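You operate a simulated robot arm through the tools that you are given. There is no shell and no other tool. Be economical: measure what you need, move in short steps, check, and stop when the job is done.

The job below is to be done with a simulated robot arm. You get a single attempt, and the scene is never put back.

## Task
Take the orange tub from the second shelf from the bottom of the tall shelf and put it on the bottom shelf of the tall shelf. Then take the purple brush and put it on the top of the small table. Then take the green pack on the top of the small table and put it away on the infeed shelf. Then put the large steel weight on the top of the small table away on the crate bench. Then stack the cream pack marked "6102" from the top of the check bench on top of the cream pack labelled "3942". Then take the slate pad and put it in the purple tray. Then take the red reject tray and put it on the third shelf from the top of the tall shelf. Then press the read button three times. Then close the check bench drawer. Then fetch the pink pack that says "new potatoes" from the deck of the steel cart and set it on the third shelf from the top of the tall shelf. Then put the cream tub on the deck of the steel cart away on the low deck of the stock shelf. Then take the pink pad and put it on the lower deck of the steel cart. Do these in the order given. Set down upright: orange tub, large steel weight.

Only the result counts: the job must be done as asked and must still hold three seconds after the hand-in. Knocking over, shifting, dropping, spilling or breaking anything else fails it.

## Robot
A 7-joint arm with a fingered hand on a trunk, on a base that drives. Base frame: it is fixed to the floor where the robot stands at the start and does not move with it; the origin is under the middle of the robot, x ahead of it, y to its left, z up; the surface under the hand at the start is at about z = 1.12. Units: m, degrees, N and s.
With the tool pointing down near the work surface it reaches from about 0.1 to 0.68 m from the robot's upright axis, wherever it stands. Its first joint turns from -69.0 to 172.0 degrees. Places, roughly: bottom shelf of the tall shelf [0.6, -0.5, 0.3]; check bench drawer [-2.6, 1.9, 0.8]; crate bench [-3.4, 9.1, 0.9]; cream pack [-1.75, 1.25, 1]; cream tub [-1.75, 4, 0.75]; green pack [-1, -0.25, 1]; infeed shelf (19x29 cm) [-7.02, 3.66, 0.86]; large steel weight [-1, -0.25, 1]; low deck of the stock shelf [-1.4, -2.6, 0.6]; lower deck of the steel cart [-1.8, 3.9, 0.3]; orange tub [0.5, 0, 0.75]; pink pack [-1.75, 3.75, 0.75]; pink pad (10x7x6 cm) [-2.9, 6.9, 0.9]; purple brush (15x5x10 cm) [0.6, 0.7, 0.9]; purple tray (31x21x9 cm) [0.5, -0.6, 1.1]; read button [-2.7, 1.6, 0.9]; red reject tray [-2.5, 1.25, 1]; slate pad (10x7x6 cm) [-1.5, 1.7, 0.3]; third shelf of the tall shelf [0.6, -0.5, 1.1]; top of the small table [-1.2, -0.3, 0.9]. Payload 3.4 kg.
The tool frame sits at the grasp point between the pads (the TCP): z along the fingers, y along the line on which they close. The tips reach 0.025 m beyond it. Largest opening 0.088 m; the body of the gripper starts 0.029 m behind the TCP. The gripper is a hand of 4 fingers: y runs from the thumb to the fingers, the wrist lies at [-0.013, -0.097, -0.162] in the tool frame, and closing takes about 1.5 s.
Orientation is told as [roll, pitch, yaw] about the base's x, y, z axes, in that order, counted from this pose: with the fingers straight down and the wrist toward the robot, the tool's x, y and z point along [0, 1, 0], [1, 0, 0] and [0, 0, -1] of the base frame.

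## Interface
- The arm moves only by the tool play_rows. Its argument "series" is one flat list of numbers, 7 for each row, row after row: the shift along the tool's x, y, z in mm, then the turn, a rotation vector about the tool's x, y, z in degrees, then the finger opening in mm, from 0 to 88. In form: [dx, dy, dz, rx, ry, rz, grip, dx, dy, dz, rx, ry, rz, grip, ...]. A call has 1 to 12 rows; each row shifts and turns the commanded pose from where the row before left it, along the tool's axes as they then stand. A row lasts 0.2 s, in which the tool goes at most 0.05 m and 8.6 degrees; a call with a longer step from one row to the next is refused whole, and so is a gripper value outside its range. A pose out of reach is approached as far as the arm can. The call stops where the force on the tool passes 40 N (or 10 N more than at its start, if that is more) or the arm is blocked; 0.2 s more then pass. The fingers move at their own pace (about 0.108 m/s each) and stop on an object; they squeeze with about 31 N. The grip force told is the motor's: it shows also when the fingers shut on nothing. Time passes only in rows, and 0.2 s behind the last, so rows that do not move let the fingers close. It gives the time, the measured TCP pose, the force on the tool (base axes), the opening and the grip force at its end, in the units of the frame above (readings bear some noise), with the torque about the TCP (base axes, N m) and any sound that the robot's microphone picked up.
- Cameras (640 x 400 px; columns grow to the right, rows downward): "scene" is now at [0.1387, 0.0005, 1.4768]; the picture's right is [0.00, -1.00, -0.00], its down [-0.51, -0.00, -0.86] and it looks along [0.86, 0.00, -0.51] (base axes); focal length 214 px, centre (320, 200). "wrist" rides on the gripper at [0.064, -0.083, -0.098] in the tool frame; the picture's right is [-0.62, 0.37, -0.69], its down [-0.71, -0.63, 0.30] and it looks along [-0.32, 0.68, 0.65] (tool axes); focal length 265 px, centre (320, 200). There is no depth. A picture from a camera that has moved, and an enlarged one, comes with that camera's place and axes in the base frame and with its lens.
- snapshot(camera): a new picture of that camera. The clock stands still meanwhile.
- lift_body(by): slides the trunk up (or, below 0, down) by that many m; the arm and the scene camera ride with it, the base frame stays. It gives what a move gives, with no picture.
- steer(legs): drives the robot by 1 to 6 legs, each [ahead, left, turn to the left] in m, m and degrees, along the robot's own axes; the way and the turn of a leg run together, so that a leg with both is an arc; at most 1.5 m and 180 degrees a leg. The arm and the cameras ride along, it lands a little off, and it stops where it bumps. It gives what a move gives.
- hand_shape(shape): the hand has 4 fingers and takes this shape, open, in about a second: jaw (thumb against the fingers, like two jaws); tri (thumb and two fingers); tip (a fingertip pinch); poke (one finger out to press); point (the index stretched); flat (the hand flat); cup (the hand cupped); fist (a fist). The gripper value then closes the fingers along that shape, each until it touches; the sizes above hold for jaw. It gives what a move gives, with no picture.
- aim_head(pan, tilt): turns the head with the scene camera to pan (to the left, within 86 degrees either way) and tilt (down, from -29 to 69), counted from straight ahead of the robot. It gives what a move gives.
- close_up(camera, box): a new picture of the part [left, top, right, bottom] of that camera's present view, enlarged. The clock stands still meanwhile.
- hand_in(): hands the job in; it is judged then, once.

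Work in short steps. Places have to be worked out from the pictures, the camera data and where the tool is seen: move nearer, look again, correct. Check each grasp and each placing, and mend what went wrong. You have 546 turns and 336 pictures in all, those below and enlarged ones among them. Open the gripper and draw the arm clear of the work before you hand the job in, unless the task says otherwise; then end with one line.

The tools are called as a command line: name --argument value ..., lists and objects as JSON in quotes. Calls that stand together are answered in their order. play_rows: Moves the arm, as the interface text tells. Its arguments: {"type":"object","properties":{"series":{"type":"array","items":{"type":"number"}}},"required":["series"]} The other tools are called the same way: lift_body (by) slides the trunk up or down; hand_shape (shape) gives the hand a shape; steer (legs) drives the base; aim_head (pan, tilt) turns the head that bears the scene camera; snapshot (camera) takes a picture; close_up (camera, box) takes an enlarged picture of a part of a camera's view; hand_in () hands the job in.

At the start:

```text
t: 0.0
ee_pos: [0.3151, -0.118, 1.4061]
orientation: [0.0, 0.0, 0.0]
force: [-0.8, -0.6, -0.6]
moment: [0.02, 0.04, -0.01]
opening: 0.0875
grip_force: 0.0
shape: jaw
trunk travel left (down, up): [-0.775, 0.065]
robot x, y, heading: [-0.0015, -0.001, -0.1]
head pan, tilt: [0.1, 30.9]
```

scene: 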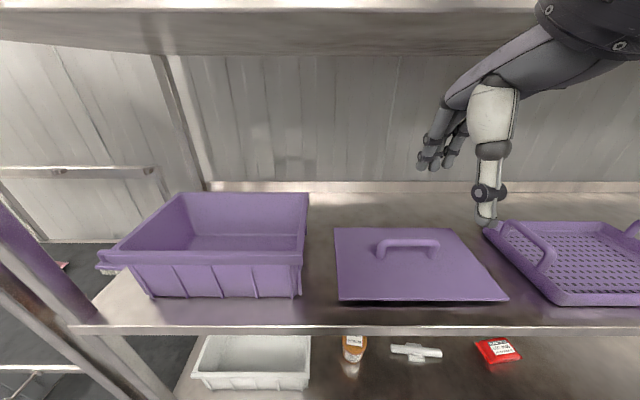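
wrist: 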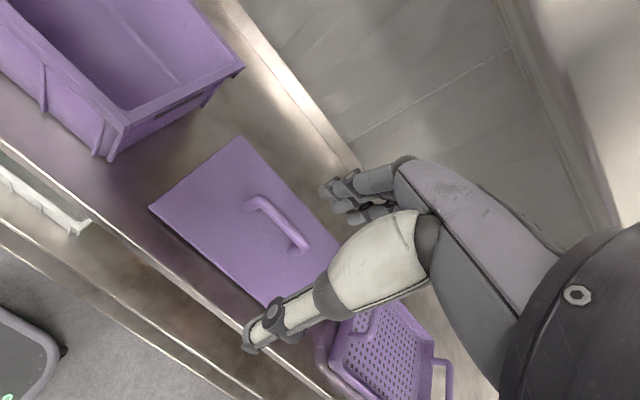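

The orange jar seems to stand on the shelf below, near (0.47, -0.1). I'll enlarge the lower part of the view to see it, and look at the left too.

close_up --camera "scene" --box '[180, 310, 560, 400]'

steer --legs '[[-0.5, 0, 0]]'

```text
1.68 times, centred on (370, 355) of scene
camera zoom: at [0.1387, 0.0005, 1.4768], right [0.0, -1.0, 0.0], down [-0.51, 0.0, -0.86], along [0.86, 0.0, -0.51], focal length 361 px, centre (236, -61)
```

zoom: 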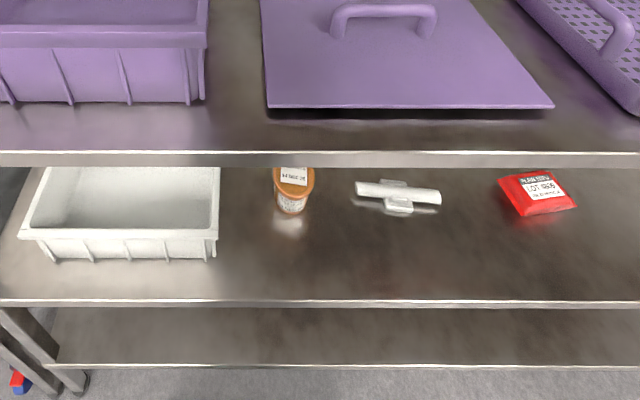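

```text
t: 3.0
ee_pos: [-0.1906, -0.1171, 1.4056]
orientation: [0.0, 0.0, -0.3]
force: [-0.1, 0.1, 0.4]
moment: [-0.01, -0.01, 0.02]
opening: 0.0877
grip_force: 0.1
shape: jaw
trunk travel left (down, up): [-0.775, 0.065]
robot x, y, heading: [-0.501, -0.0004, -0.4]
head pan, tilt: [0.1, 30.9]
```

Clear of the shelf now; I lower the trunk to look into the second shelf.

lift_body --by -0.4

snapshot --camera "scene"

```text
t: 6.8
ee_pos: [-0.1896, -0.1178, 1.0047]
orientation: [0.0, 0.0, -0.3]
force: [0.1, 0.4, -0.4]
moment: [0.03, -0.02, -0.03]
opening: 0.0876
grip_force: 0.0
shape: jaw
trunk travel left (down, up): [-0.375, 0.465]
robot x, y, heading: [-0.5064, 0.0008, -0.2]
head pan, tilt: [0.1, 30.9]
```

```text
332 pictures are left
camera scene: at [-0.364, 0.0011, 1.0768], right [0.0, -1.0, 0.0], down [-0.51, 0.0, -0.86], along [0.86, 0.0, -0.51], focal length 214 px, centre (320, 200)
```

scene: 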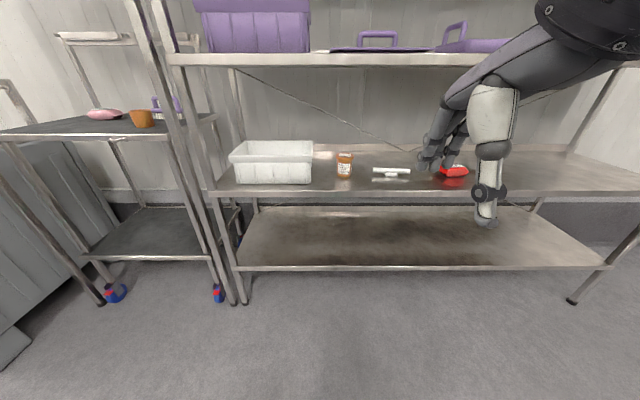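

The orange jar is at about (0.478, -0.10), on shelf z≈0.70. I'll turn the hand so the fingers point forward with a level closing line: yaw first, then pitch, in free space.

play_rows --series '[0, 0, 0, 0, 0, -8.5, 88, 0, 0, 0, 0, 0, -8.5, 88, 0, 0, 0, 0, 0, -8.5, 88, 0, 0, 0, 0, 0, -8.5, 88, 0, 0, 0, 0, 0, -8.5, 88, 0, 0, 0, 0, 0, -8.5, 88, 0, 0, 0, 0, 0, -8.5, 88, 0, 0, 0, 0, 0, -8.5, 88, 0, 0, 0, 0, 0, -8.5, 88, 0, 0, 0, 0, 0, -8.5, 88, 0, 0, 0, 0, 0, -5, 88]'

play_rows --series '[0, 0, 0, 0, -8.5, 0, 88, 0, 0, 0, 0, -8.5, 0, 88, 0, 0, 0, 0, -8.5, 0, 88, 0, 0, 0, 0, -8.5, 0, 88, 0, 0, 0, 0, -8.5, 0, 88, 0, 0, 0, 0, -8.5, 0, 88, 0, 0, 0, 0, -8.5, 0, 88, 0, 0, 0, 0, -8.5, 0, 88, 0, 0, 0, 0, -8.5, 0, 88]'

snapshot --camera "scene"

snapshot --camera "wrist"

```text
t: 9.2
ee_pos: [-0.2477, -0.0735, 0.9778]
orientation: [0.1, 0.1, 89.7]
force: [-0.2, -0.7, 0.0]
moment: [-0.01, -0.03, -0.02]
opening: 0.0879
grip_force: 0.0
shape: jaw
out of reach, approached as far as the arm can: row 8, 9, 10, 11
trunk travel left (down, up): [-0.375, 0.465]
robot x, y, heading: [-0.5045, 0.0004, -0.3]
head pan, tilt: [0.1, 30.9]
```

```text
t: 10.2
ee_pos: [-0.2904, -0.03, 0.9814]
orientation: [-26.8, -4.0, 87.2]
force: [0.3, -0.6, -0.4]
moment: [-0.03, 0.0, 0.02]
opening: 0.0878
grip_force: 0.0
shape: jaw
out of reach, approached as far as the arm can: row 1, 2, 3, 4, 5
trunk travel left (down, up): [-0.375, 0.465]
robot x, y, heading: [-0.5006, -0.0001, -0.2]
head pan, tilt: [0.1, 30.9]
stopped in row 5: the force on the tool passed its limit at 55 N (the readings are from after the stop); the commanded pose is now the measured one
```

```text
331 pictures are left
camera scene: at [-0.3671, -0.0105, 1.0672], right [-0.13, -0.99, 0.0], down [-0.6, 0.08, -0.8], along [0.79, -0.11, -0.6], focal length 214 px, centre (320, 200)
```

scene: 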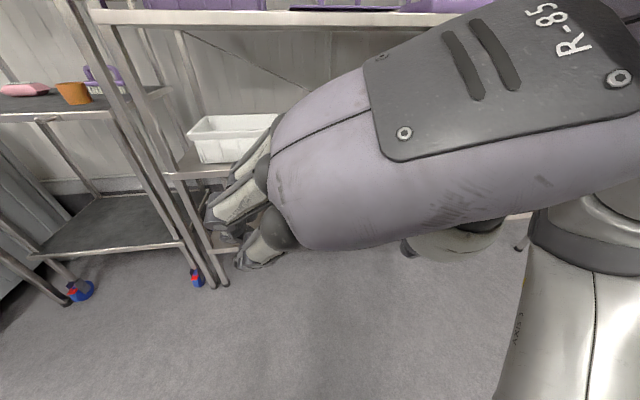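

```text
330 pictures are left
camera wrist: at [-0.3969, -0.1131, 1.0343], right [0.25, 0.29, 0.92], down [0.74, -0.67, 0.01], along [0.62, 0.68, -0.39], focal length 265 px, centre (320, 200)
```

wrist: 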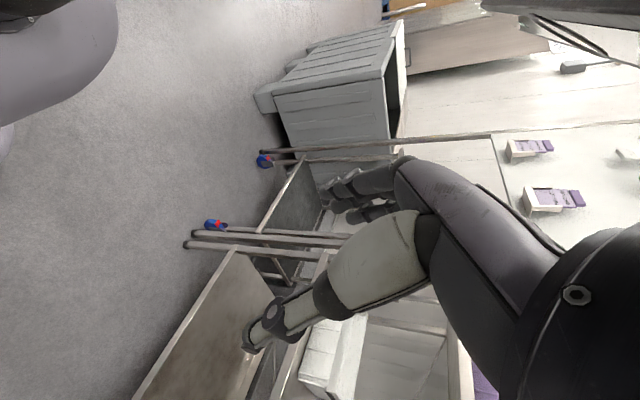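

The arm crowded the head while turning; I move the tool forward along base x first and resume turning there.

play_rows --series '[-37, -10, 19, 0, 0, 0, 88, -37, -10, 19, 0, 0, 0, 88, -37, -10, 19, 0, 0, 0, 88, -37, -10, 19, 0, 0, 0, 88, -37, -10, 19, 0, 0, 0, 88, -37, -10, 19, 0, 0, 0, 88]'

aim_head --pan 0 --tilt 31

snapshot --camera "scene"

```text
t: 11.6
ee_pos: [-0.2363, 0.0162, 0.925]
orientation: [-27.8, -3.6, 87.6]
force: [-0.1, -1.5, 0.8]
moment: [0.01, 0.01, 0.01]
opening: 0.0878
grip_force: 0.1
shape: jaw
out of reach, approached as far as the arm can: row 1, 2, 3, 4, 5, 6
trunk travel left (down, up): [-0.375, 0.465]
robot x, y, heading: [-0.5033, -0.0006, -0.2]
head pan, tilt: [0.1, 30.9]
```

```text
t: 12.2
ee_pos: [-0.2369, 0.0168, 0.9255]
orientation: [-27.8, -3.7, 87.4]
force: [0.2, 0.5, 0.4]
moment: [0.02, 0.02, 0.03]
opening: 0.0878
grip_force: 0.0
shape: jaw
trunk travel left (down, up): [-0.375, 0.465]
robot x, y, heading: [-0.5041, 0.0023, -0.3]
head pan, tilt: [0.0, 31.0]
```

```text
329 pictures are left
camera scene: at [-0.364, 0.0009, 1.0765], right [0.0, -1.0, 0.0], down [-0.52, 0.0, -0.86], along [0.86, 0.0, -0.52], focal length 214 px, centre (320, 200)
```

scene: 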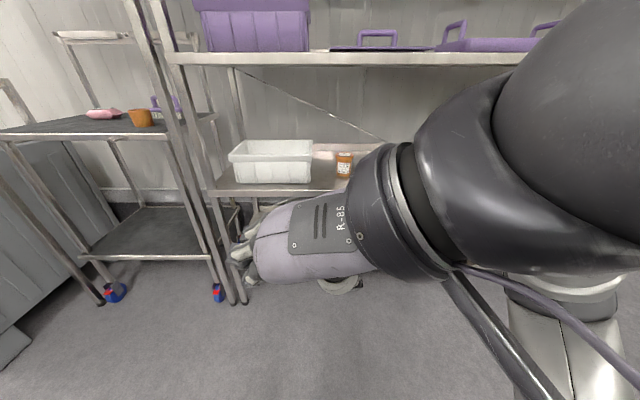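

This yaw is awkward for the arm. I turn the yaw back about 30° (fingers forward-right with wrist behind should be more natural) and see whether the commanded forward point becomes reachable.

play_rows --series '[0, 0, 0, 3.4, 0, 6.7, 88, 0, 0, 0, 3.4, 0, 6.7, 88, 0, 0, 0, 3.4, 0, 6.7, 88, 0, 0, 0, 3.4, 0, 6.7, 88, 0, 0, 0, 0, 0, 0, 88, 0, 0, 0, 0, 0, 0, 88]'

```text
t: 13.6
ee_pos: [-0.2313, 0.0148, 0.9214]
orientation: [-24.3, -2.9, 56.4]
force: [0.2, 0.1, 0.2]
moment: [-0.02, -0.01, 0.0]
opening: 0.0878
grip_force: 0.0
shape: jaw
trunk travel left (down, up): [-0.375, 0.465]
robot x, y, heading: [-0.5067, -0.0007, -0.2]
head pan, tilt: [0.0, 31.0]
```

Orientation reachable now. I move the tool forward 0.2 m and right 0.1 m.

play_rows --series '[-40, 6, 18, 0, 0, 0, 88, -40, 6, 18, 0, 0, 0, 88, -40, 6, 18, 0, 0, 0, 88, -40, 6, 18, 0, 0, 0, 88, -40, 6, 18, 0, 0, 0, 88, 0, 0, 0, 0, 0, 0, 88]'

```text
t: 15.0
ee_pos: [-0.1182, -0.0394, 0.929]
orientation: [-25.9, -3.7, 57.6]
force: [-0.2, 0.9, -0.1]
moment: [-0.05, -0.01, 0.03]
opening: 0.0879
grip_force: 0.0
shape: jaw
out of reach, approached as far as the arm can: row 4, 5
trunk travel left (down, up): [-0.375, 0.465]
robot x, y, heading: [-0.5028, 0.0025, -0.1]
head pan, tilt: [0.0, 31.0]
```

I try raising the fingers toward level here.

play_rows --series '[0, 0, 0, 0, -8, 0, 88, 0, 0, 0, 0, -8, 0, 88, 0, 0, 0, 0, -8, 0, 88, 0, 0, 0, 0, -8, 0, 88, 0, 0, 0, 0, 0, 0, 88]'

snapshot --camera "scene"

```text
t: 16.2
ee_pos: [-0.1198, -0.0386, 0.9289]
orientation: [-53.5, -4.0, 57.2]
force: [-0.4, 0.3, 0.7]
moment: [0.0, 0.01, 0.0]
opening: 0.0879
grip_force: 0.0
shape: jaw
out of reach, approached as far as the arm can: row 2
trunk travel left (down, up): [-0.375, 0.465]
robot x, y, heading: [-0.5065, 0.0057, -0.3]
head pan, tilt: [0.0, 31.0]
```

```text
328 pictures are left
camera scene: at [-0.3641, 0.0009, 1.0765], right [0.0, -1.0, 0.0], down [-0.51, 0.0, -0.86], along [0.86, 0.0, -0.51], focal length 214 px, centre (320, 200)
```

scene: 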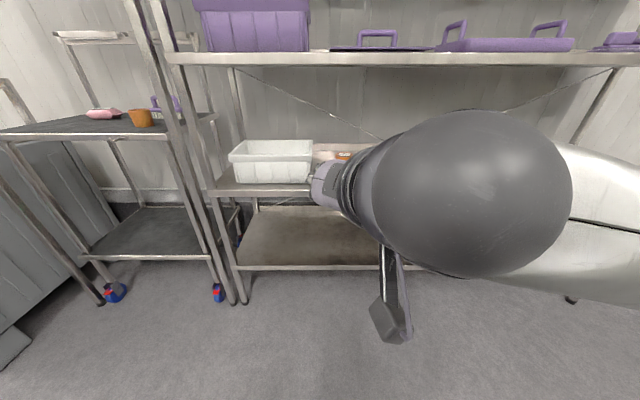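

It reconfigured well. Continue raising the fingers to level.

play_rows --series '[0, 0, 0, 0, -8, 0, 88, 0, 0, 0, 0, -8, 0, 88, 0, 0, 0, 0, -8, 0, 88, 0, 0, 0, 0, -8, 0, 88, 0, 0, 0, 0, 0, 0, 88]'

snapshot --camera "wrist"

snapshot --camera "scene"

```text
t: 17.4
ee_pos: [-0.1212, -0.0373, 0.9284]
orientation: [-85.5, -4.0, 57.2]
force: [0.7, 0.5, -0.2]
moment: [-0.03, 0.03, 0.0]
opening: 0.0878
grip_force: 0.1
shape: jaw
trunk travel left (down, up): [-0.375, 0.465]
robot x, y, heading: [-0.5026, 0.004, -0.4]
head pan, tilt: [0.0, 31.0]
```

```text
327 pictures are left
camera wrist: at [-0.2508, -0.0493, 0.8671], right [-0.37, 0.62, 0.7], down [-0.06, -0.76, 0.64], along [0.93, 0.19, 0.32], focal length 265 px, centre (320, 200)
```

wrist: 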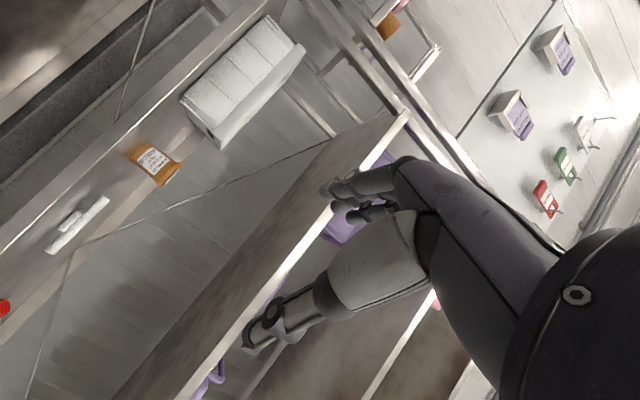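

```text
326 pictures are left
camera scene: at [-0.364, 0.0009, 1.0765], right [0.0, -1.0, 0.0], down [-0.52, 0.0, -0.86], along [0.86, 0.0, -0.52], focal length 214 px, centre (320, 200)
```

scene: 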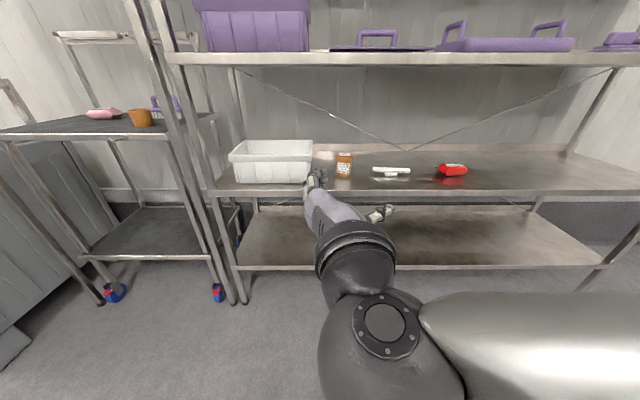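

Excellent: the hand is level with the forearm behind it. I extend along the fingers 0.12 m and lower the trunk to the jar's mid height.

play_rows --series '[0, 0, 40, 0, -4, 0, 88, 0, 0, 40, 0, 0, 0, 88, 0, 0, 40, 0, 0, 0, 88, 0, 0, 0, 0, 0, 0, 88]'

lift_body --by -0.17

steer --legs '[[0, 0, 31], [0.18, -0.38, 0]]'

snapshot --camera "scene"

snapshot --camera "wrist"

```text
t: 18.4
ee_pos: [-0.0186, -0.1014, 0.9272]
orientation: [-89.5, -3.9, 57.1]
force: [-0.2, -0.1, 0.6]
moment: [0.0, -0.01, -0.03]
opening: 0.0878
grip_force: 0.0
shape: jaw
trunk travel left (down, up): [-0.375, 0.465]
robot x, y, heading: [-0.5032, -0.0015, -0.6]
head pan, tilt: [0.0, 31.0]
```

```text
t: 20.3
ee_pos: [-0.0187, -0.1022, 0.7571]
orientation: [-89.4, -4.0, 57.1]
force: [0.8, -0.6, 0.5]
moment: [0.01, -0.01, 0.0]
opening: 0.088
grip_force: 0.0
shape: jaw
trunk travel left (down, up): [-0.205, 0.635]
robot x, y, heading: [-0.5039, -0.0002, -0.3]
head pan, tilt: [0.0, 31.0]
```

```text
t: 24.4
ee_pos: [0.3109, -0.0737, 0.7567]
orientation: [-89.4, -4.0, 88.1]
force: [-0.5, 0.0, -0.5]
moment: [0.01, 0.0, 0.0]
opening: 0.0878
grip_force: 0.0
shape: jaw
trunk travel left (down, up): [-0.205, 0.635]
robot x, y, heading: [-0.1559, -0.2377, 30.6]
head pan, tilt: [0.0, 31.0]
```

```text
325 pictures are left
camera scene: at [-0.0378, -0.1619, 0.9065], right [0.51, -0.86, 0.0], down [-0.44, -0.26, -0.86], along [0.74, 0.44, -0.52], focal length 214 px, centre (320, 200)
```

scene: 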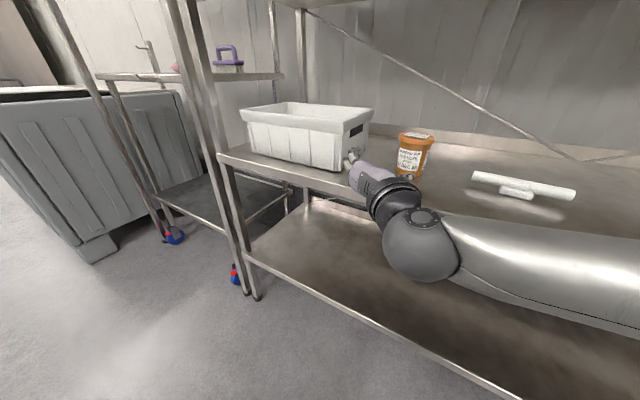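

```text
324 pictures are left
camera wrist: at [0.2092, -0.1504, 0.6881], right [-0.68, 0.35, 0.65], down [0.29, -0.69, 0.67], along [0.68, 0.64, 0.36], focal length 265 px, centre (320, 200)
```

wrist: 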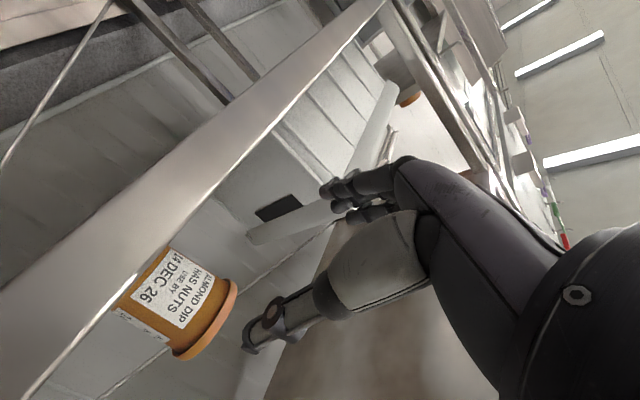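

The wrist camera would ride lower than the shelf edge with level fingers, so I tilt the fingers down ~28°. The tub is at about (0.478, -0.11), lid top ≈0.785. I tilt, then drive a bit nearer and align y.

play_rows --series '[0, 0, 0, 0, 7, 0, 88, 0, 0, 0, 0, 7, 0, 88, 0, 0, 0, 0, 7, 0, 88, 0, 0, 0, 0, 7, 0, 88, 0, 0, 0, 0, 0, 0, 88]'

steer --legs '[[0.051, -0.072, 0]]'

snapshot --camera "scene"

snapshot --camera "wrist"

```text
t: 25.6
ee_pos: [0.3043, -0.07, 0.7328]
orientation: [-65.1, -4.4, 87.7]
force: [0.7, -0.1, -0.2]
moment: [0.02, 0.0, 0.02]
opening: 0.0876
grip_force: 0.1
shape: jaw
out of reach, approached as far as the arm can: row 3, 4
trunk travel left (down, up): [-0.205, 0.635]
robot x, y, heading: [-0.1544, -0.2317, 30.4]
head pan, tilt: [0.0, 31.0]
```

```text
t: 26.7
ee_pos: [0.3842, -0.1076, 0.7331]
orientation: [-65.1, -4.5, 87.7]
force: [-0.6, 0.5, -0.3]
moment: [-0.04, 0.0, 0.06]
opening: 0.0881
grip_force: 0.0
shape: jaw
trunk travel left (down, up): [-0.205, 0.635]
robot x, y, heading: [-0.0733, -0.2702, 30.7]
head pan, tilt: [0.0, 31.0]
```

```text
323 pictures are left
camera scene: at [0.0434, -0.1983, 0.9065], right [0.51, -0.86, 0.0], down [-0.44, -0.26, -0.86], along [0.74, 0.44, -0.52], focal length 214 px, centre (320, 200)
```

scene: 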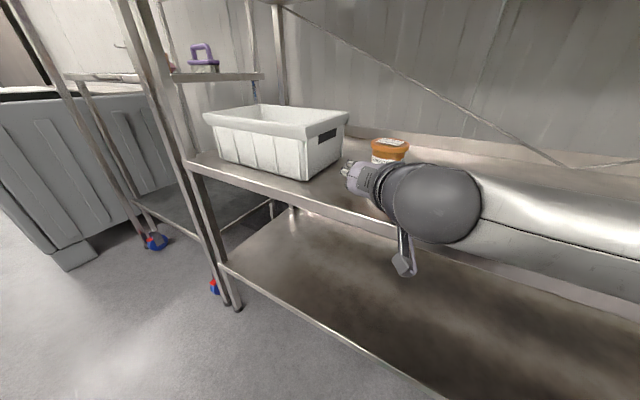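

```text
322 pictures are left
camera wrist: at [0.2637, -0.1849, 0.709], right [-0.35, 0.31, 0.88], down [0.55, -0.69, 0.47], along [0.76, 0.65, 0.07], focal length 265 px, centre (320, 200)
```

wrist: 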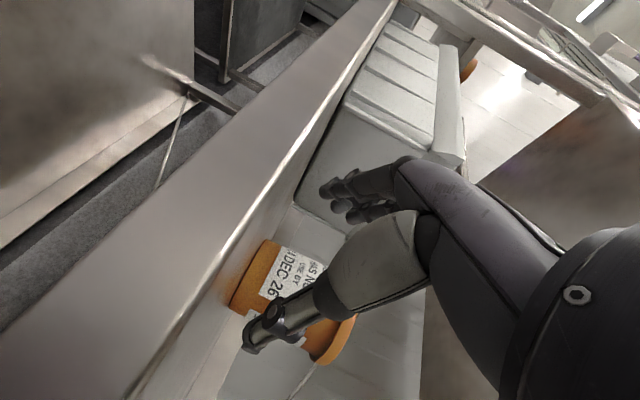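

Lined up in y. Raise 2 cm and drive 6 cm along base x, then check.

lift_body --by 0.02

steer --legs '[[0.05, -0.032, 0]]'

snapshot --camera "wrist"

snapshot --camera "scene"

```text
t: 27.4
ee_pos: [0.3834, -0.1071, 0.7521]
orientation: [-65.1, -4.5, 87.6]
force: [0.3, -0.8, -0.4]
moment: [0.0, 0.01, -0.01]
opening: 0.0877
grip_force: 0.0
shape: jaw
trunk travel left (down, up): [-0.225, 0.615]
robot x, y, heading: [-0.0735, -0.2728, 30.7]
head pan, tilt: [0.0, 31.0]
```

```text
t: 28.3
ee_pos: [0.4414, -0.1091, 0.7523]
orientation: [-65.1, -4.5, 87.5]
force: [-0.4, -0.7, -0.6]
moment: [0.0, 0.02, 0.02]
opening: 0.088
grip_force: 0.0
shape: jaw
trunk travel left (down, up): [-0.225, 0.615]
robot x, y, heading: [-0.0149, -0.2712, 30.5]
head pan, tilt: [0.0, 31.0]
```

```text
321 pictures are left
camera wrist: at [0.3228, -0.1871, 0.729], right [-0.35, 0.31, 0.88], down [0.55, -0.69, 0.47], along [0.76, 0.65, 0.07], focal length 265 px, centre (320, 200)
```

wrist: 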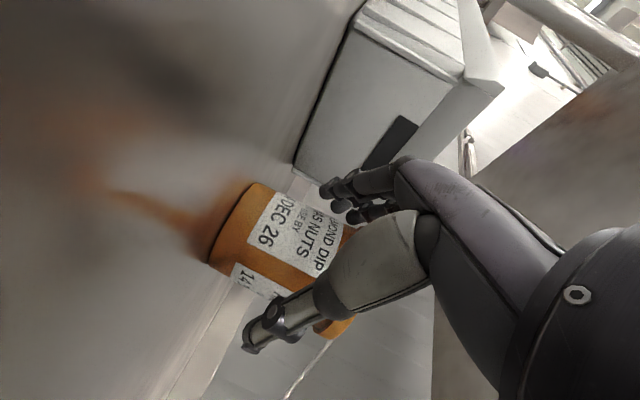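

```text
320 pictures are left
camera scene: at [0.1026, -0.2004, 0.9265], right [0.51, -0.86, 0.0], down [-0.44, -0.26, -0.86], along [0.74, 0.44, -0.52], focal length 214 px, centre (320, 200)
```

scene: 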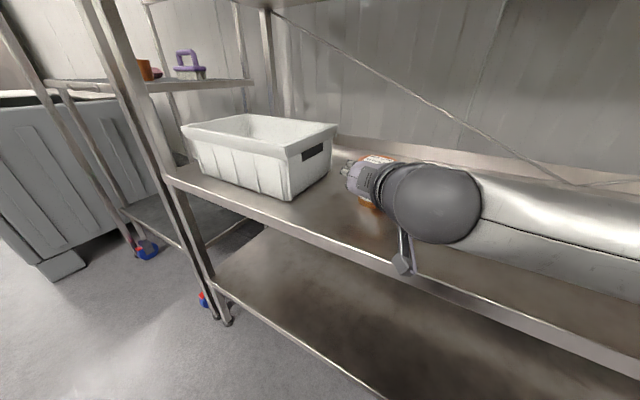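

The tub is between thumb and fingers, ~3.5 cm ahead. Drive the rest and close.

steer --legs '[[0.03, -0.018, 0]]'

play_rows --series '[0, 0, 0, 0, 0, 0, 40, 0, 0, 0, 0, 0, 0, 20, 0, 0, 0, 0, 0, 0, 20, 0, 0, 0, 0, 0, 0, 20, 0, 0, 0, 0, 0, 0, 20, 0, 0, 0, 0, 0, 0, 20, 0, 0, 0, 0, 0, 0, 20]'

snapshot --camera "wrist"

```text
t: 29.2
ee_pos: [0.4786, -0.1098, 0.7524]
orientation: [-65.1, -4.4, 87.6]
force: [-0.5, 0.4, -0.7]
moment: [0.0, 0.02, -0.04]
opening: 0.0875
grip_force: 0.2
shape: jaw
trunk travel left (down, up): [-0.225, 0.615]
robot x, y, heading: [0.0159, -0.2725, 30.8]
head pan, tilt: [0.0, 31.0]
```

```text
t: 30.8
ee_pos: [0.4794, -0.1107, 0.7525]
orientation: [-65.0, -4.5, 87.6]
force: [0.0, -0.5, 0.0]
moment: [-0.12, 0.0, -0.03]
opening: 0.0571
grip_force: 30.9
shape: jaw
trunk travel left (down, up): [-0.225, 0.615]
robot x, y, heading: [0.0168, -0.2778, 30.4]
head pan, tilt: [0.0, 31.0]
```

```text
319 pictures are left
camera wrist: at [0.3584, -0.1879, 0.7289], right [-0.35, 0.31, 0.88], down [0.55, -0.69, 0.47], along [0.76, 0.65, 0.07], focal length 265 px, centre (320, 200)
```

wrist: 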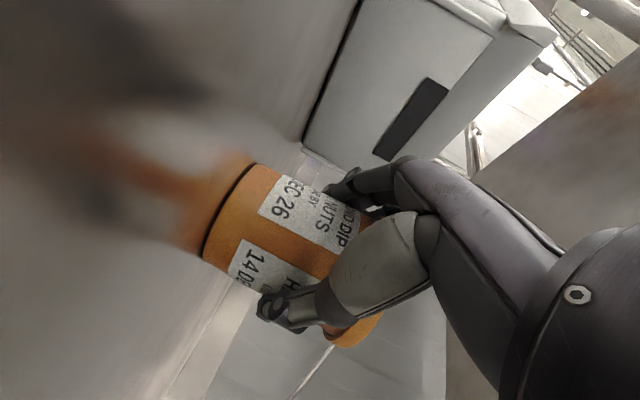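

Held (57 mm). Lift 4 cm and back out along -x.

lift_body --by 0.04

steer --legs '[[-0.26, 0.155, 0]]'

snapshot --camera "scene"

snapshot --camera "wrist"

```text
t: 31.6
ee_pos: [0.4796, -0.1103, 0.7921]
orientation: [-65.1, -4.6, 87.6]
force: [-0.7, -0.5, -2.8]
moment: [0.0, 0.03, -0.02]
opening: 0.0568
grip_force: 30.9
shape: jaw
trunk travel left (down, up): [-0.265, 0.575]
robot x, y, heading: [0.0202, -0.2726, 30.4]
head pan, tilt: [0.0, 31.0]
```

```text
t: 33.7
ee_pos: [0.1716, -0.1078, 0.7918]
orientation: [-65.0, -4.5, 87.7]
force: [0.1, 0.1, -2.5]
moment: [0.0, 0.02, 0.02]
opening: 0.0565
grip_force: 31.2
shape: jaw
trunk travel left (down, up): [-0.265, 0.575]
robot x, y, heading: [-0.2874, -0.2711, 30.7]
head pan, tilt: [0.0, 31.0]
```

```text
318 pictures are left
camera scene: at [-0.1694, -0.1987, 0.9665], right [0.51, -0.86, 0.0], down [-0.44, -0.26, -0.86], along [0.74, 0.44, -0.52], focal length 214 px, centre (320, 200)
```

scene: 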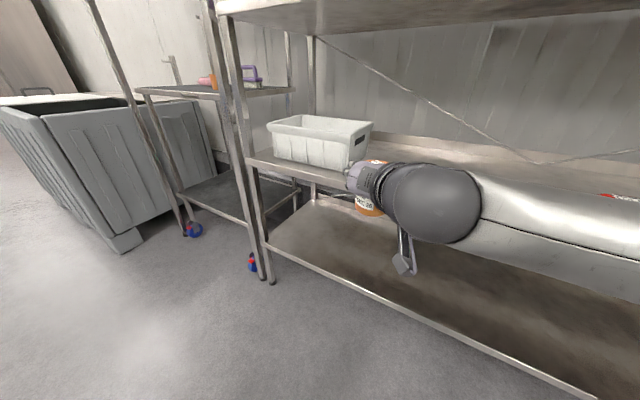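

```text
317 pictures are left
camera wrist: at [0.0509, -0.1854, 0.7688], right [-0.35, 0.31, 0.88], down [0.55, -0.69, 0.47], along [0.76, 0.65, 0.07], focal length 265 px, centre (320, 200)
```

wrist: 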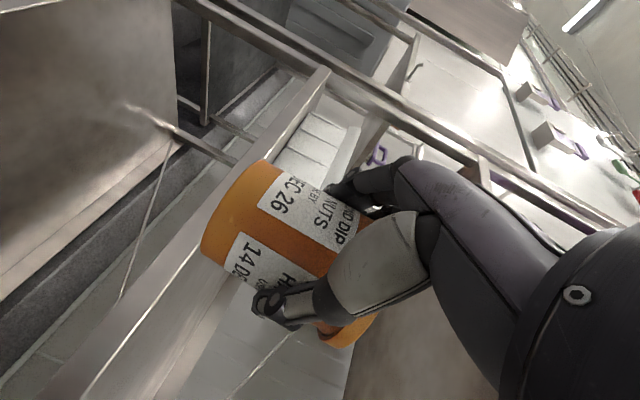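

Out. Lower the trunk fully, then the arm by 0.14 m, staying in front of the shelf.

lift_body --by -0.26

play_rows --series '[36, 0, 17, 0, 0, 0, 20, 36, 0, 17, 0, 0, 0, 20, 36, 0, 17, 0, 0, 0, 20, 0, 0, 0, 0, 0, 0, 20]'

snapshot --camera "scene"

```text
t: 36.4
ee_pos: [0.1716, -0.1077, 0.5315]
orientation: [-65.2, -4.6, 87.6]
force: [0.0, 0.0, -2.7]
moment: [0.0, 0.04, -0.01]
opening: 0.0566
grip_force: 31.2
shape: jaw
trunk travel left (down, up): [-0.005, 0.835]
robot x, y, heading: [-0.2851, -0.2675, 30.5]
head pan, tilt: [0.0, 31.0]
```

```text
t: 37.4
ee_pos: [0.1711, -0.0954, 0.4098]
orientation: [-65.1, -4.4, 87.6]
force: [-0.5, -0.2, -3.8]
moment: [-0.04, 0.03, -0.01]
opening: 0.0564
grip_force: 30.7
shape: jaw
trunk travel left (down, up): [-0.005, 0.835]
robot x, y, heading: [-0.2877, -0.2706, 30.6]
head pan, tilt: [0.0, 31.0]
```

```text
316 pictures are left
camera scene: at [-0.1694, -0.1987, 0.7065], right [0.51, -0.86, 0.0], down [-0.44, -0.26, -0.86], along [0.74, 0.44, -0.52], focal length 214 px, centre (320, 200)
```

scene: 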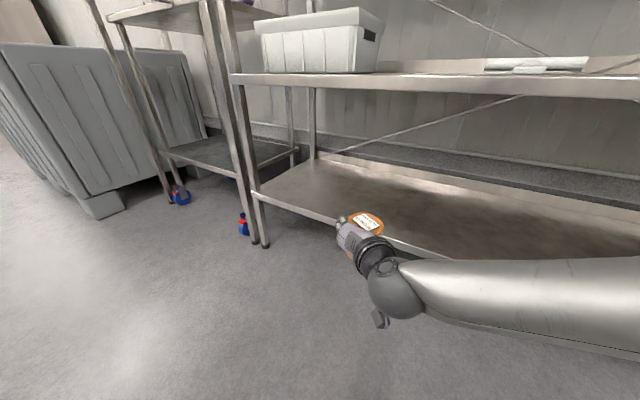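

Tub bottom ≈0.36, shelf ≈0.295. Drive forward 0.29 m in x over the bottom shelf.

steer --legs '[[0.25, -0.148, 0]]'

snapshot --camera "scene"

snapshot --camera "wrist"

```text
t: 39.4
ee_pos: [0.4605, -0.0956, 0.4097]
orientation: [-65.1, -4.6, 87.7]
force: [-0.3, -1.0, -2.9]
moment: [-0.01, 0.01, 0.02]
opening: 0.0564
grip_force: 31.2
shape: jaw
trunk travel left (down, up): [-0.005, 0.835]
robot x, y, heading: [0.001, -0.2708, 30.7]
head pan, tilt: [0.0, 31.0]
```

```text
315 pictures are left
camera scene: at [0.1205, -0.1976, 0.7065], right [0.51, -0.86, 0.0], down [-0.44, -0.26, -0.86], along [0.74, 0.44, -0.52], focal length 214 px, centre (320, 200)
```

scene: 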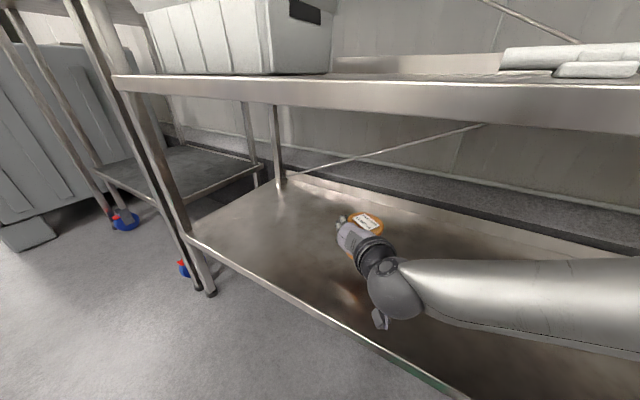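

```text
314 pictures are left
camera wrist: at [0.3405, -0.1729, 0.387], right [-0.35, 0.31, 0.88], down [0.55, -0.69, 0.47], along [0.76, 0.65, 0.07], focal length 265 px, centre (320, 200)
```

wrist: 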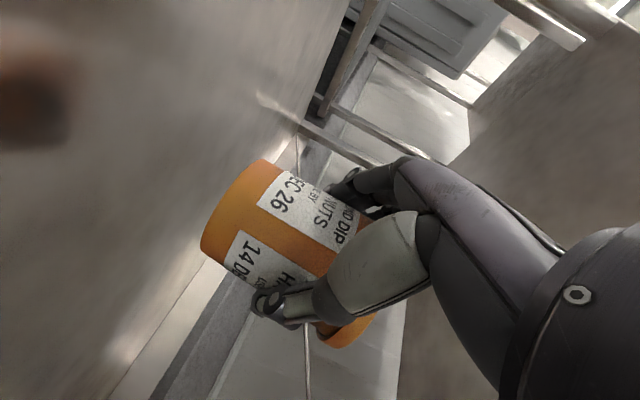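

Lowering in small steps to contact.

play_rows --series '[18, 0, 8.5, 0, 0, 0, 20, 18, 0, 8.5, 0, 0, 0, 20, 7, 0, 3.4, 0, 0, 0, 20, 0, 0, 0, 0, 0, 0, 20]'

snapshot --camera "wrist"

snapshot --camera "scene"

```text
t: 40.4
ee_pos: [0.4616, -0.091, 0.3636]
orientation: [-65.2, -4.6, 87.7]
force: [-0.1, 0.2, -2.8]
moment: [0.03, 0.04, 0.02]
opening: 0.0563
grip_force: 31.7
shape: jaw
trunk travel left (down, up): [-0.005, 0.835]
robot x, y, heading: [0.0039, -0.2733, 30.8]
head pan, tilt: [0.0, 31.0]
```

```text
313 pictures are left
camera wrist: at [0.3407, -0.1697, 0.3399], right [-0.35, 0.31, 0.88], down [0.55, -0.69, 0.47], along [0.76, 0.65, 0.07], focal length 265 px, centre (320, 200)
```

wrist: 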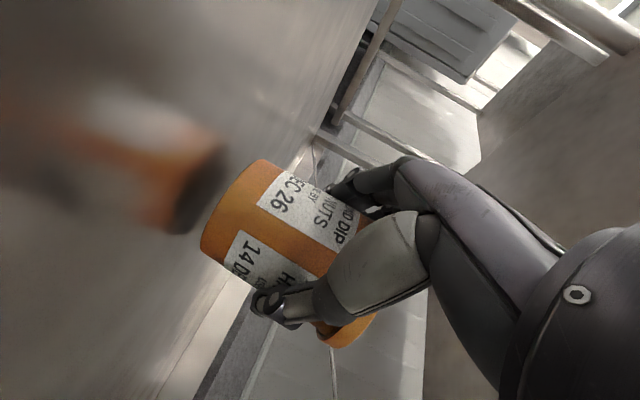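

```text
312 pictures are left
camera scene: at [0.1206, -0.1976, 0.7065], right [0.51, -0.86, 0.0], down [-0.44, -0.26, -0.86], along [0.74, 0.44, -0.52], focal length 214 px, centre (320, 200)
```

scene: 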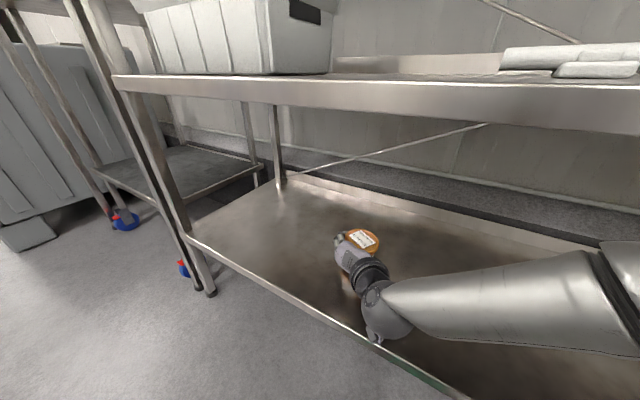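

Reflection still shows a small gap; continue in 4 mm rows.

play_rows --series '[3.6, 0, 1.7, 0, 0, 0, 20, 3.6, 0, 1.7, 0, 0, 0, 20, 3.6, 0, 1.7, 0, 0, 0, 20, 0, 0, 0, 0, 0, 0, 20]'

snapshot --camera "wrist"

```text
t: 41.4
ee_pos: [0.461, -0.0903, 0.3533]
orientation: [-65.3, -4.5, 87.7]
force: [0.5, 1.6, 3.1]
moment: [-0.09, -0.04, 0.0]
opening: 0.0569
grip_force: 31.0
shape: jaw
trunk travel left (down, up): [-0.005, 0.835]
robot x, y, heading: [0.003, -0.2683, 30.9]
head pan, tilt: [0.0, 31.0]
```

```text
311 pictures are left
camera wrist: at [0.3408, -0.1683, 0.3291], right [-0.36, 0.31, 0.88], down [0.55, -0.69, 0.47], along [0.76, 0.65, 0.07], focal length 265 px, centre (320, 200)
```

wrist: 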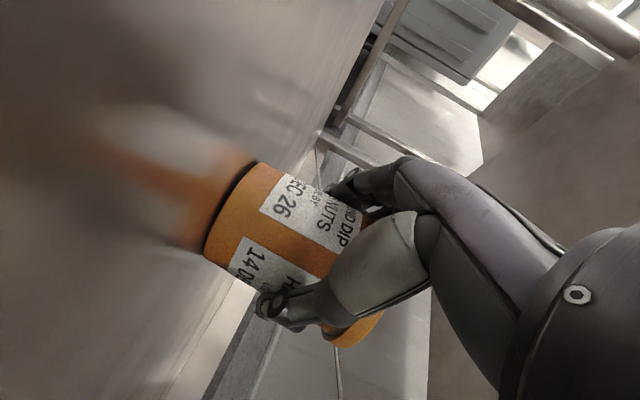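

Contact made. Open and back out.

play_rows --series '[0, 0, 0, 0, 0, 0, 60, 0, 0, 0, 0, 0, 0, 75, 0, 0, 0, 0, 0, 0, 88, 0, 0, 0, 0, 0, 0, 88, 0, 0, 0, 0, 0, 0, 88]'

steer --legs '[[-0.3, 0.178, 0]]'

snapshot --camera "scene"

```text
t: 42.6
ee_pos: [0.4622, -0.0904, 0.3523]
orientation: [-65.1, -4.5, 87.7]
force: [-0.7, 0.1, -0.4]
moment: [-0.02, 0.03, -0.01]
opening: 0.0878
grip_force: 0.0
shape: jaw
trunk travel left (down, up): [-0.005, 0.835]
robot x, y, heading: [-0.0024, -0.2706, 30.9]
head pan, tilt: [0.0, 31.0]
```

```text
t: 44.9
ee_pos: [0.1089, -0.0875, 0.3527]
orientation: [-65.1, -4.6, 87.9]
force: [0.7, 0.2, -0.2]
moment: [-0.01, 0.02, 0.01]
opening: 0.0875
grip_force: 0.0
shape: jaw
trunk travel left (down, up): [-0.005, 0.835]
robot x, y, heading: [-0.3475, -0.2686, 30.8]
head pan, tilt: [0.0, 31.0]
```

```text
310 pictures are left
camera scene: at [-0.2318, -0.196, 0.7065], right [0.51, -0.86, 0.0], down [-0.44, -0.26, -0.86], along [0.74, 0.44, -0.52], focal length 214 px, centre (320, 200)
```

scene: 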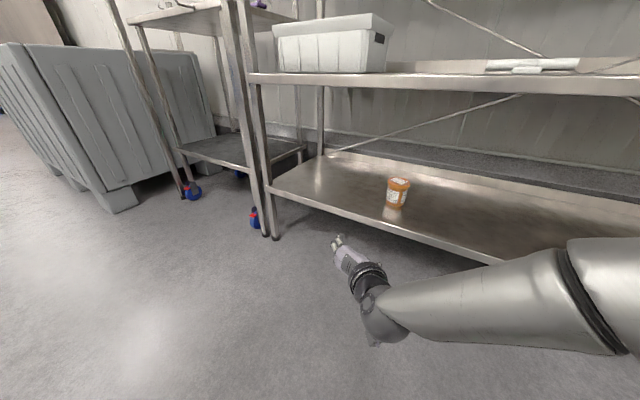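

Tub stands upright on the bottom shelf. Next the brush on the cart to the left: raise the trunk and drive left.

lift_body --by 0.65

steer --legs '[[0.4, 0.68, 0]]'

snapshot --camera "scene"

```text
refused: 0.65 is not a number from -0.4 to 0.4
```

```text
t: 49.1
ee_pos: [0.1011, 0.7052, 0.3519]
orientation: [-65.2, -4.6, 87.9]
force: [0.0, -0.7, 0.5]
moment: [0.01, 0.02, -0.03]
opening: 0.0876
grip_force: 0.0
shape: jaw
trunk travel left (down, up): [-0.005, 0.835]
robot x, y, heading: [-0.3567, 0.5258, 30.9]
head pan, tilt: [0.0, 31.0]
```

```text
309 pictures are left
camera scene: at [-0.2396, 0.5974, 0.7065], right [0.51, -0.86, 0.0], down [-0.44, -0.26, -0.86], along [0.74, 0.44, -0.52], focal length 214 px, centre (320, 200)
```

scene: 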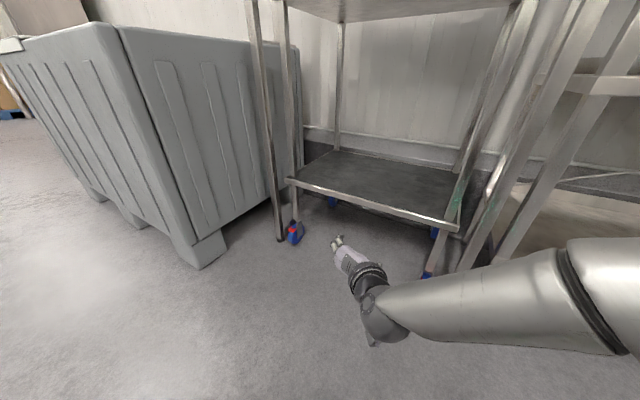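

Raise the trunk in two steps and look at the cart's top.

lift_body --by 0.4

lift_body --by 0.35

snapshot --camera "scene"

```text
t: 53.0
ee_pos: [0.1008, 0.7062, 0.7527]
orientation: [-65.1, -4.5, 88.0]
force: [0.1, 0.3, -0.5]
moment: [0.02, 0.01, 0.0]
opening: 0.0878
grip_force: 0.0
shape: jaw
trunk travel left (down, up): [-0.405, 0.435]
robot x, y, heading: [-0.358, 0.5248, 31.0]
head pan, tilt: [0.0, 31.0]
```

```text
t: 56.4
ee_pos: [0.1, 0.7059, 1.1007]
orientation: [-65.1, -4.5, 87.9]
force: [-0.2, 0.2, -0.3]
moment: [0.03, -0.01, -0.01]
opening: 0.0876
grip_force: 0.0
shape: jaw
trunk travel left (down, up): [-0.755, 0.085]
robot x, y, heading: [-0.3587, 0.5246, 30.8]
head pan, tilt: [0.0, 31.0]
```

```text
308 pictures are left
camera scene: at [-0.2395, 0.5974, 1.4565], right [0.51, -0.86, 0.0], down [-0.44, -0.26, -0.86], along [0.74, 0.44, -0.52], focal length 214 px, centre (320, 200)
```

scene: 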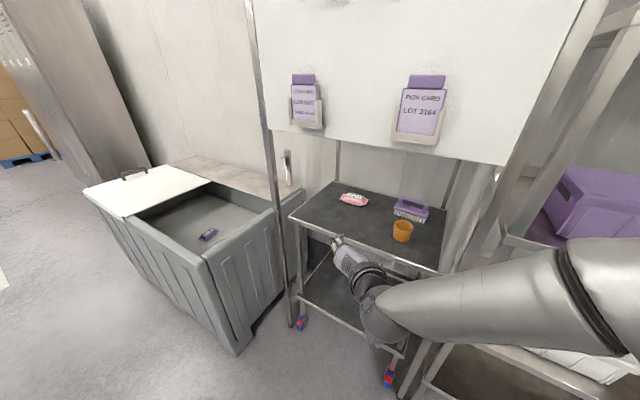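

A board on posts stands near the cart. Enlarging the cart region.

close_up --camera "scene" --box '[240, 120, 500, 290]'

close_up --camera "scene" --box '[370, 180, 450, 260]'

```text
2.35 times, centred on (370, 205) of scene
camera zoom: at [-0.2395, 0.5974, 1.4565], right [0.51, -0.86, 0.0], down [-0.44, -0.26, -0.86], along [0.74, 0.44, -0.52], focal length 505 px, centre (202, 188)
```

zoom: 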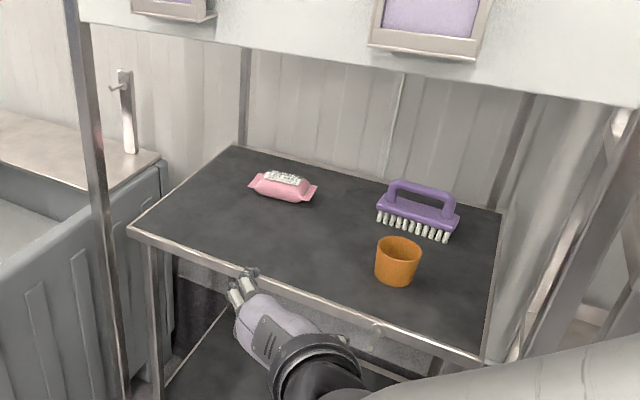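

```text
5.00 times, centred on (410, 220) of scene
camera zoom: at [-0.2395, 0.5974, 1.4565], right [0.51, -0.86, 0.0], down [-0.44, -0.26, -0.86], along [0.74, 0.44, -0.52], focal length 1072 px, centre (-130, 100)
```

zoom: 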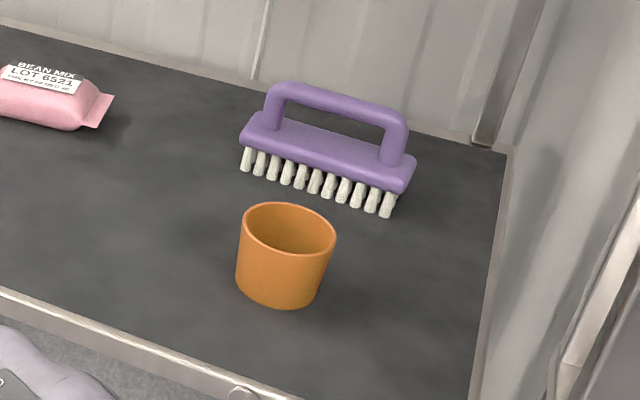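

Brush is at about (0.61, 0.65), handle along y, top near z≈1.0; deck ≈0.90. I need the board's position: lower the camera and look level.

lift_body --by -0.2

aim_head --pan -15 --tilt 5

snapshot --camera "scene"

```text
t: 58.5
ee_pos: [0.1005, 0.7067, 0.9021]
orientation: [-65.2, -4.5, 87.9]
force: [-0.5, -1.1, 0.0]
moment: [-0.03, -0.02, 0.01]
opening: 0.0876
grip_force: 0.1
shape: jaw
trunk travel left (down, up): [-0.555, 0.285]
robot x, y, heading: [-0.3592, 0.5238, 30.7]
head pan, tilt: [0.0, 31.0]
```

```text
t: 59.4
ee_pos: [0.1004, 0.7063, 0.9026]
orientation: [-65.1, -4.6, 87.9]
force: [0.2, 0.0, 0.1]
moment: [-0.03, 0.0, 0.0]
opening: 0.0874
grip_force: 0.1
shape: jaw
trunk travel left (down, up): [-0.555, 0.285]
robot x, y, heading: [-0.3585, 0.5243, 30.7]
head pan, tilt: [-15.0, 5.0]
```

```text
305 pictures are left
camera scene: at [-0.2284, 0.5764, 1.2984], right [0.28, -0.96, 0.0], down [-0.08, -0.02, -1.0], along [0.96, 0.27, -0.09], focal length 214 px, centre (320, 200)
```

scene: 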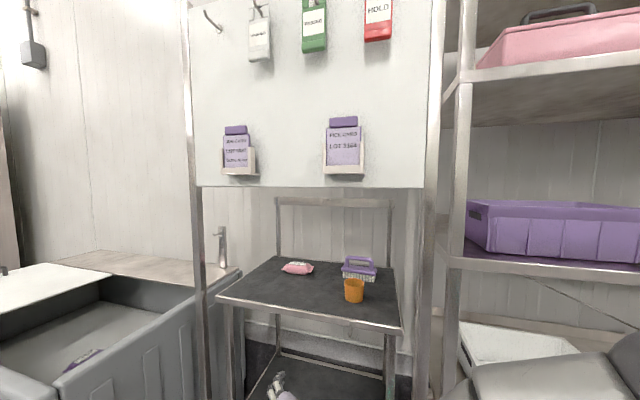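

The board's bottom is at z≈1.27, plane x≈0.37, posts at y≈0.45 and 1.16; the cup stands in front of the brush. I'll grip the handle with fingers mostly down, closing along x. Turn the base to heading 0 and rotate the hand to the start-like orientation tilted 30° forward.

steer --legs '[[-0.1, 0, 0], [0, 0, -30.7]]'

play_rows --series '[0, 0, 0, 0.69, 4.35, 6.31, 88, 0, 0, 0, 0.69, 4.35, 6.31, 88, 0, 0, 0, 0.69, 4.35, 6.31, 88, 0, 0, 0, 0.69, 4.35, 6.31, 88, 0, 0, 0, 0.69, 4.35, 6.31, 88, 0, 0, 0, 0.69, 4.35, 6.31, 88, 0, 0, 0, 0.69, 4.35, 6.31, 88, 0, 0, 0, 0.69, 4.35, 6.31, 88, 0, 0, 0, 0.69, 4.35, 6.31, 88, 0, 0, 0, 0.69, 4.35, 6.31, 88, 0, 0, 0, 0, 0, 0, 88]'

aim_head --pan 0 --tilt 30

snapshot --camera "scene"

```text
t: 62.1
ee_pos: [0.0417, 0.3944, 0.9018]
orientation: [-65.2, -4.5, 57.3]
force: [0.2, -0.1, 0.3]
moment: [0.03, 0.02, -0.01]
opening: 0.0877
grip_force: 0.1
shape: jaw
trunk travel left (down, up): [-0.555, 0.285]
robot x, y, heading: [-0.4467, 0.4771, 0.4]
head pan, tilt: [-15.0, 5.0]
```

```text
t: 64.5
ee_pos: [0.042, 0.3956, 0.9021]
orientation: [4.5, -32.3, -1.9]
force: [-1.0, -0.2, 0.1]
moment: [0.01, 0.02, 0.0]
opening: 0.088
grip_force: 0.0
shape: jaw
trunk travel left (down, up): [-0.555, 0.285]
robot x, y, heading: [-0.4471, 0.4775, 0.3]
head pan, tilt: [-15.0, 5.0]
```

```text
t: 65.4
ee_pos: [0.0423, 0.3942, 0.9018]
orientation: [4.3, -32.6, -1.8]
force: [0.1, -0.3, -0.9]
moment: [0.01, 0.02, 0.0]
opening: 0.0874
grip_force: 0.1
shape: jaw
trunk travel left (down, up): [-0.555, 0.285]
robot x, y, heading: [-0.4481, 0.4736, 0.3]
head pan, tilt: [0.0, 30.0]
```

```text
304 pictures are left
camera scene: at [-0.306, 0.474, 1.2582], right [0.0, -1.0, 0.0], down [-0.5, 0.0, -0.87], along [0.87, 0.0, -0.5], focal length 214 px, centre (320, 200)
```

scene: 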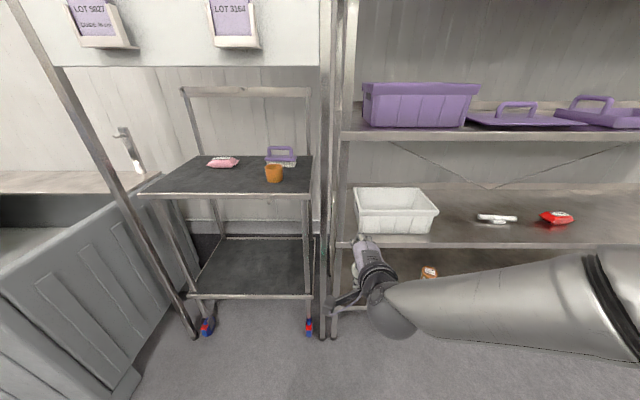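

Very flexible. The forearm currently runs sideways though; to get it pointing forward I shift the tool ahead and to the right relative to the body.

play_rows --series '[-33, 18.4, 11.5, 0, 0, 0, 88, -33, 18.4, 11.5, 0, 0, 0, 88, -33, 18.4, 11.5, 0, 0, 0, 88, -33, 18.4, 11.5, 0, 0, 0, 88, -33, 18.4, 11.5, 0, 0, 0, 88, -33, 18.4, 11.5, 0, 0, 0, 88, 0, 0, 0, 0, 0, 0, 88]'

snapshot --camera "scene"

```text
t: 67.0
ee_pos: [0.1739, 0.1997, 0.8914]
orientation: [4.4, -32.4, -2.0]
force: [0.9, 0.2, 0.0]
moment: [0.0, 0.04, 0.0]
opening: 0.0877
grip_force: 0.0
shape: jaw
trunk travel left (down, up): [-0.555, 0.285]
robot x, y, heading: [-0.443, 0.4709, 0.3]
head pan, tilt: [0.0, 30.0]
```

```text
303 pictures are left
camera scene: at [-0.3062, 0.4744, 1.2581], right [0.01, -1.0, 0.0], down [-0.5, 0.0, -0.87], along [0.87, 0.0, -0.5], focal length 214 px, centre (320, 200)
```

scene: 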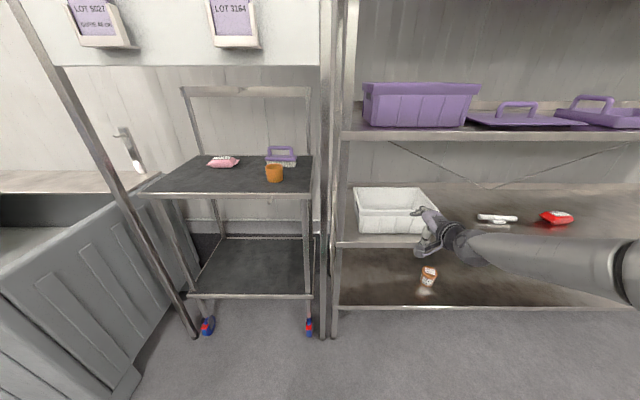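

Let me look to the right to understand the arm's elbow layout.

aim_head --pan -70 --tilt 35

snapshot --camera "scene"

```text
t: 68.4
ee_pos: [0.1741, 0.1988, 0.8928]
orientation: [4.2, -32.5, -1.9]
force: [0.7, -0.1, -0.4]
moment: [-0.03, -0.04, 0.01]
opening: 0.0878
grip_force: 0.1
shape: jaw
trunk travel left (down, up): [-0.555, 0.285]
robot x, y, heading: [-0.4453, 0.4731, 0.2]
head pan, tilt: [-70.0, 35.0]
```

```text
302 pictures are left
camera scene: at [-0.3658, 0.391, 1.2503], right [-0.94, -0.35, 0.0], down [-0.2, 0.54, -0.82], along [0.28, -0.77, -0.57], focal length 214 px, centre (320, 200)
```

scene: 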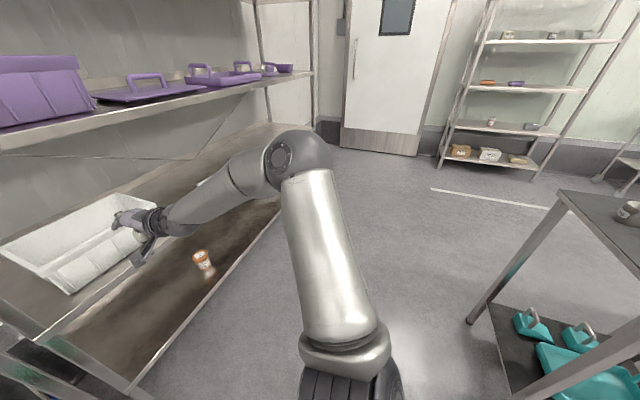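

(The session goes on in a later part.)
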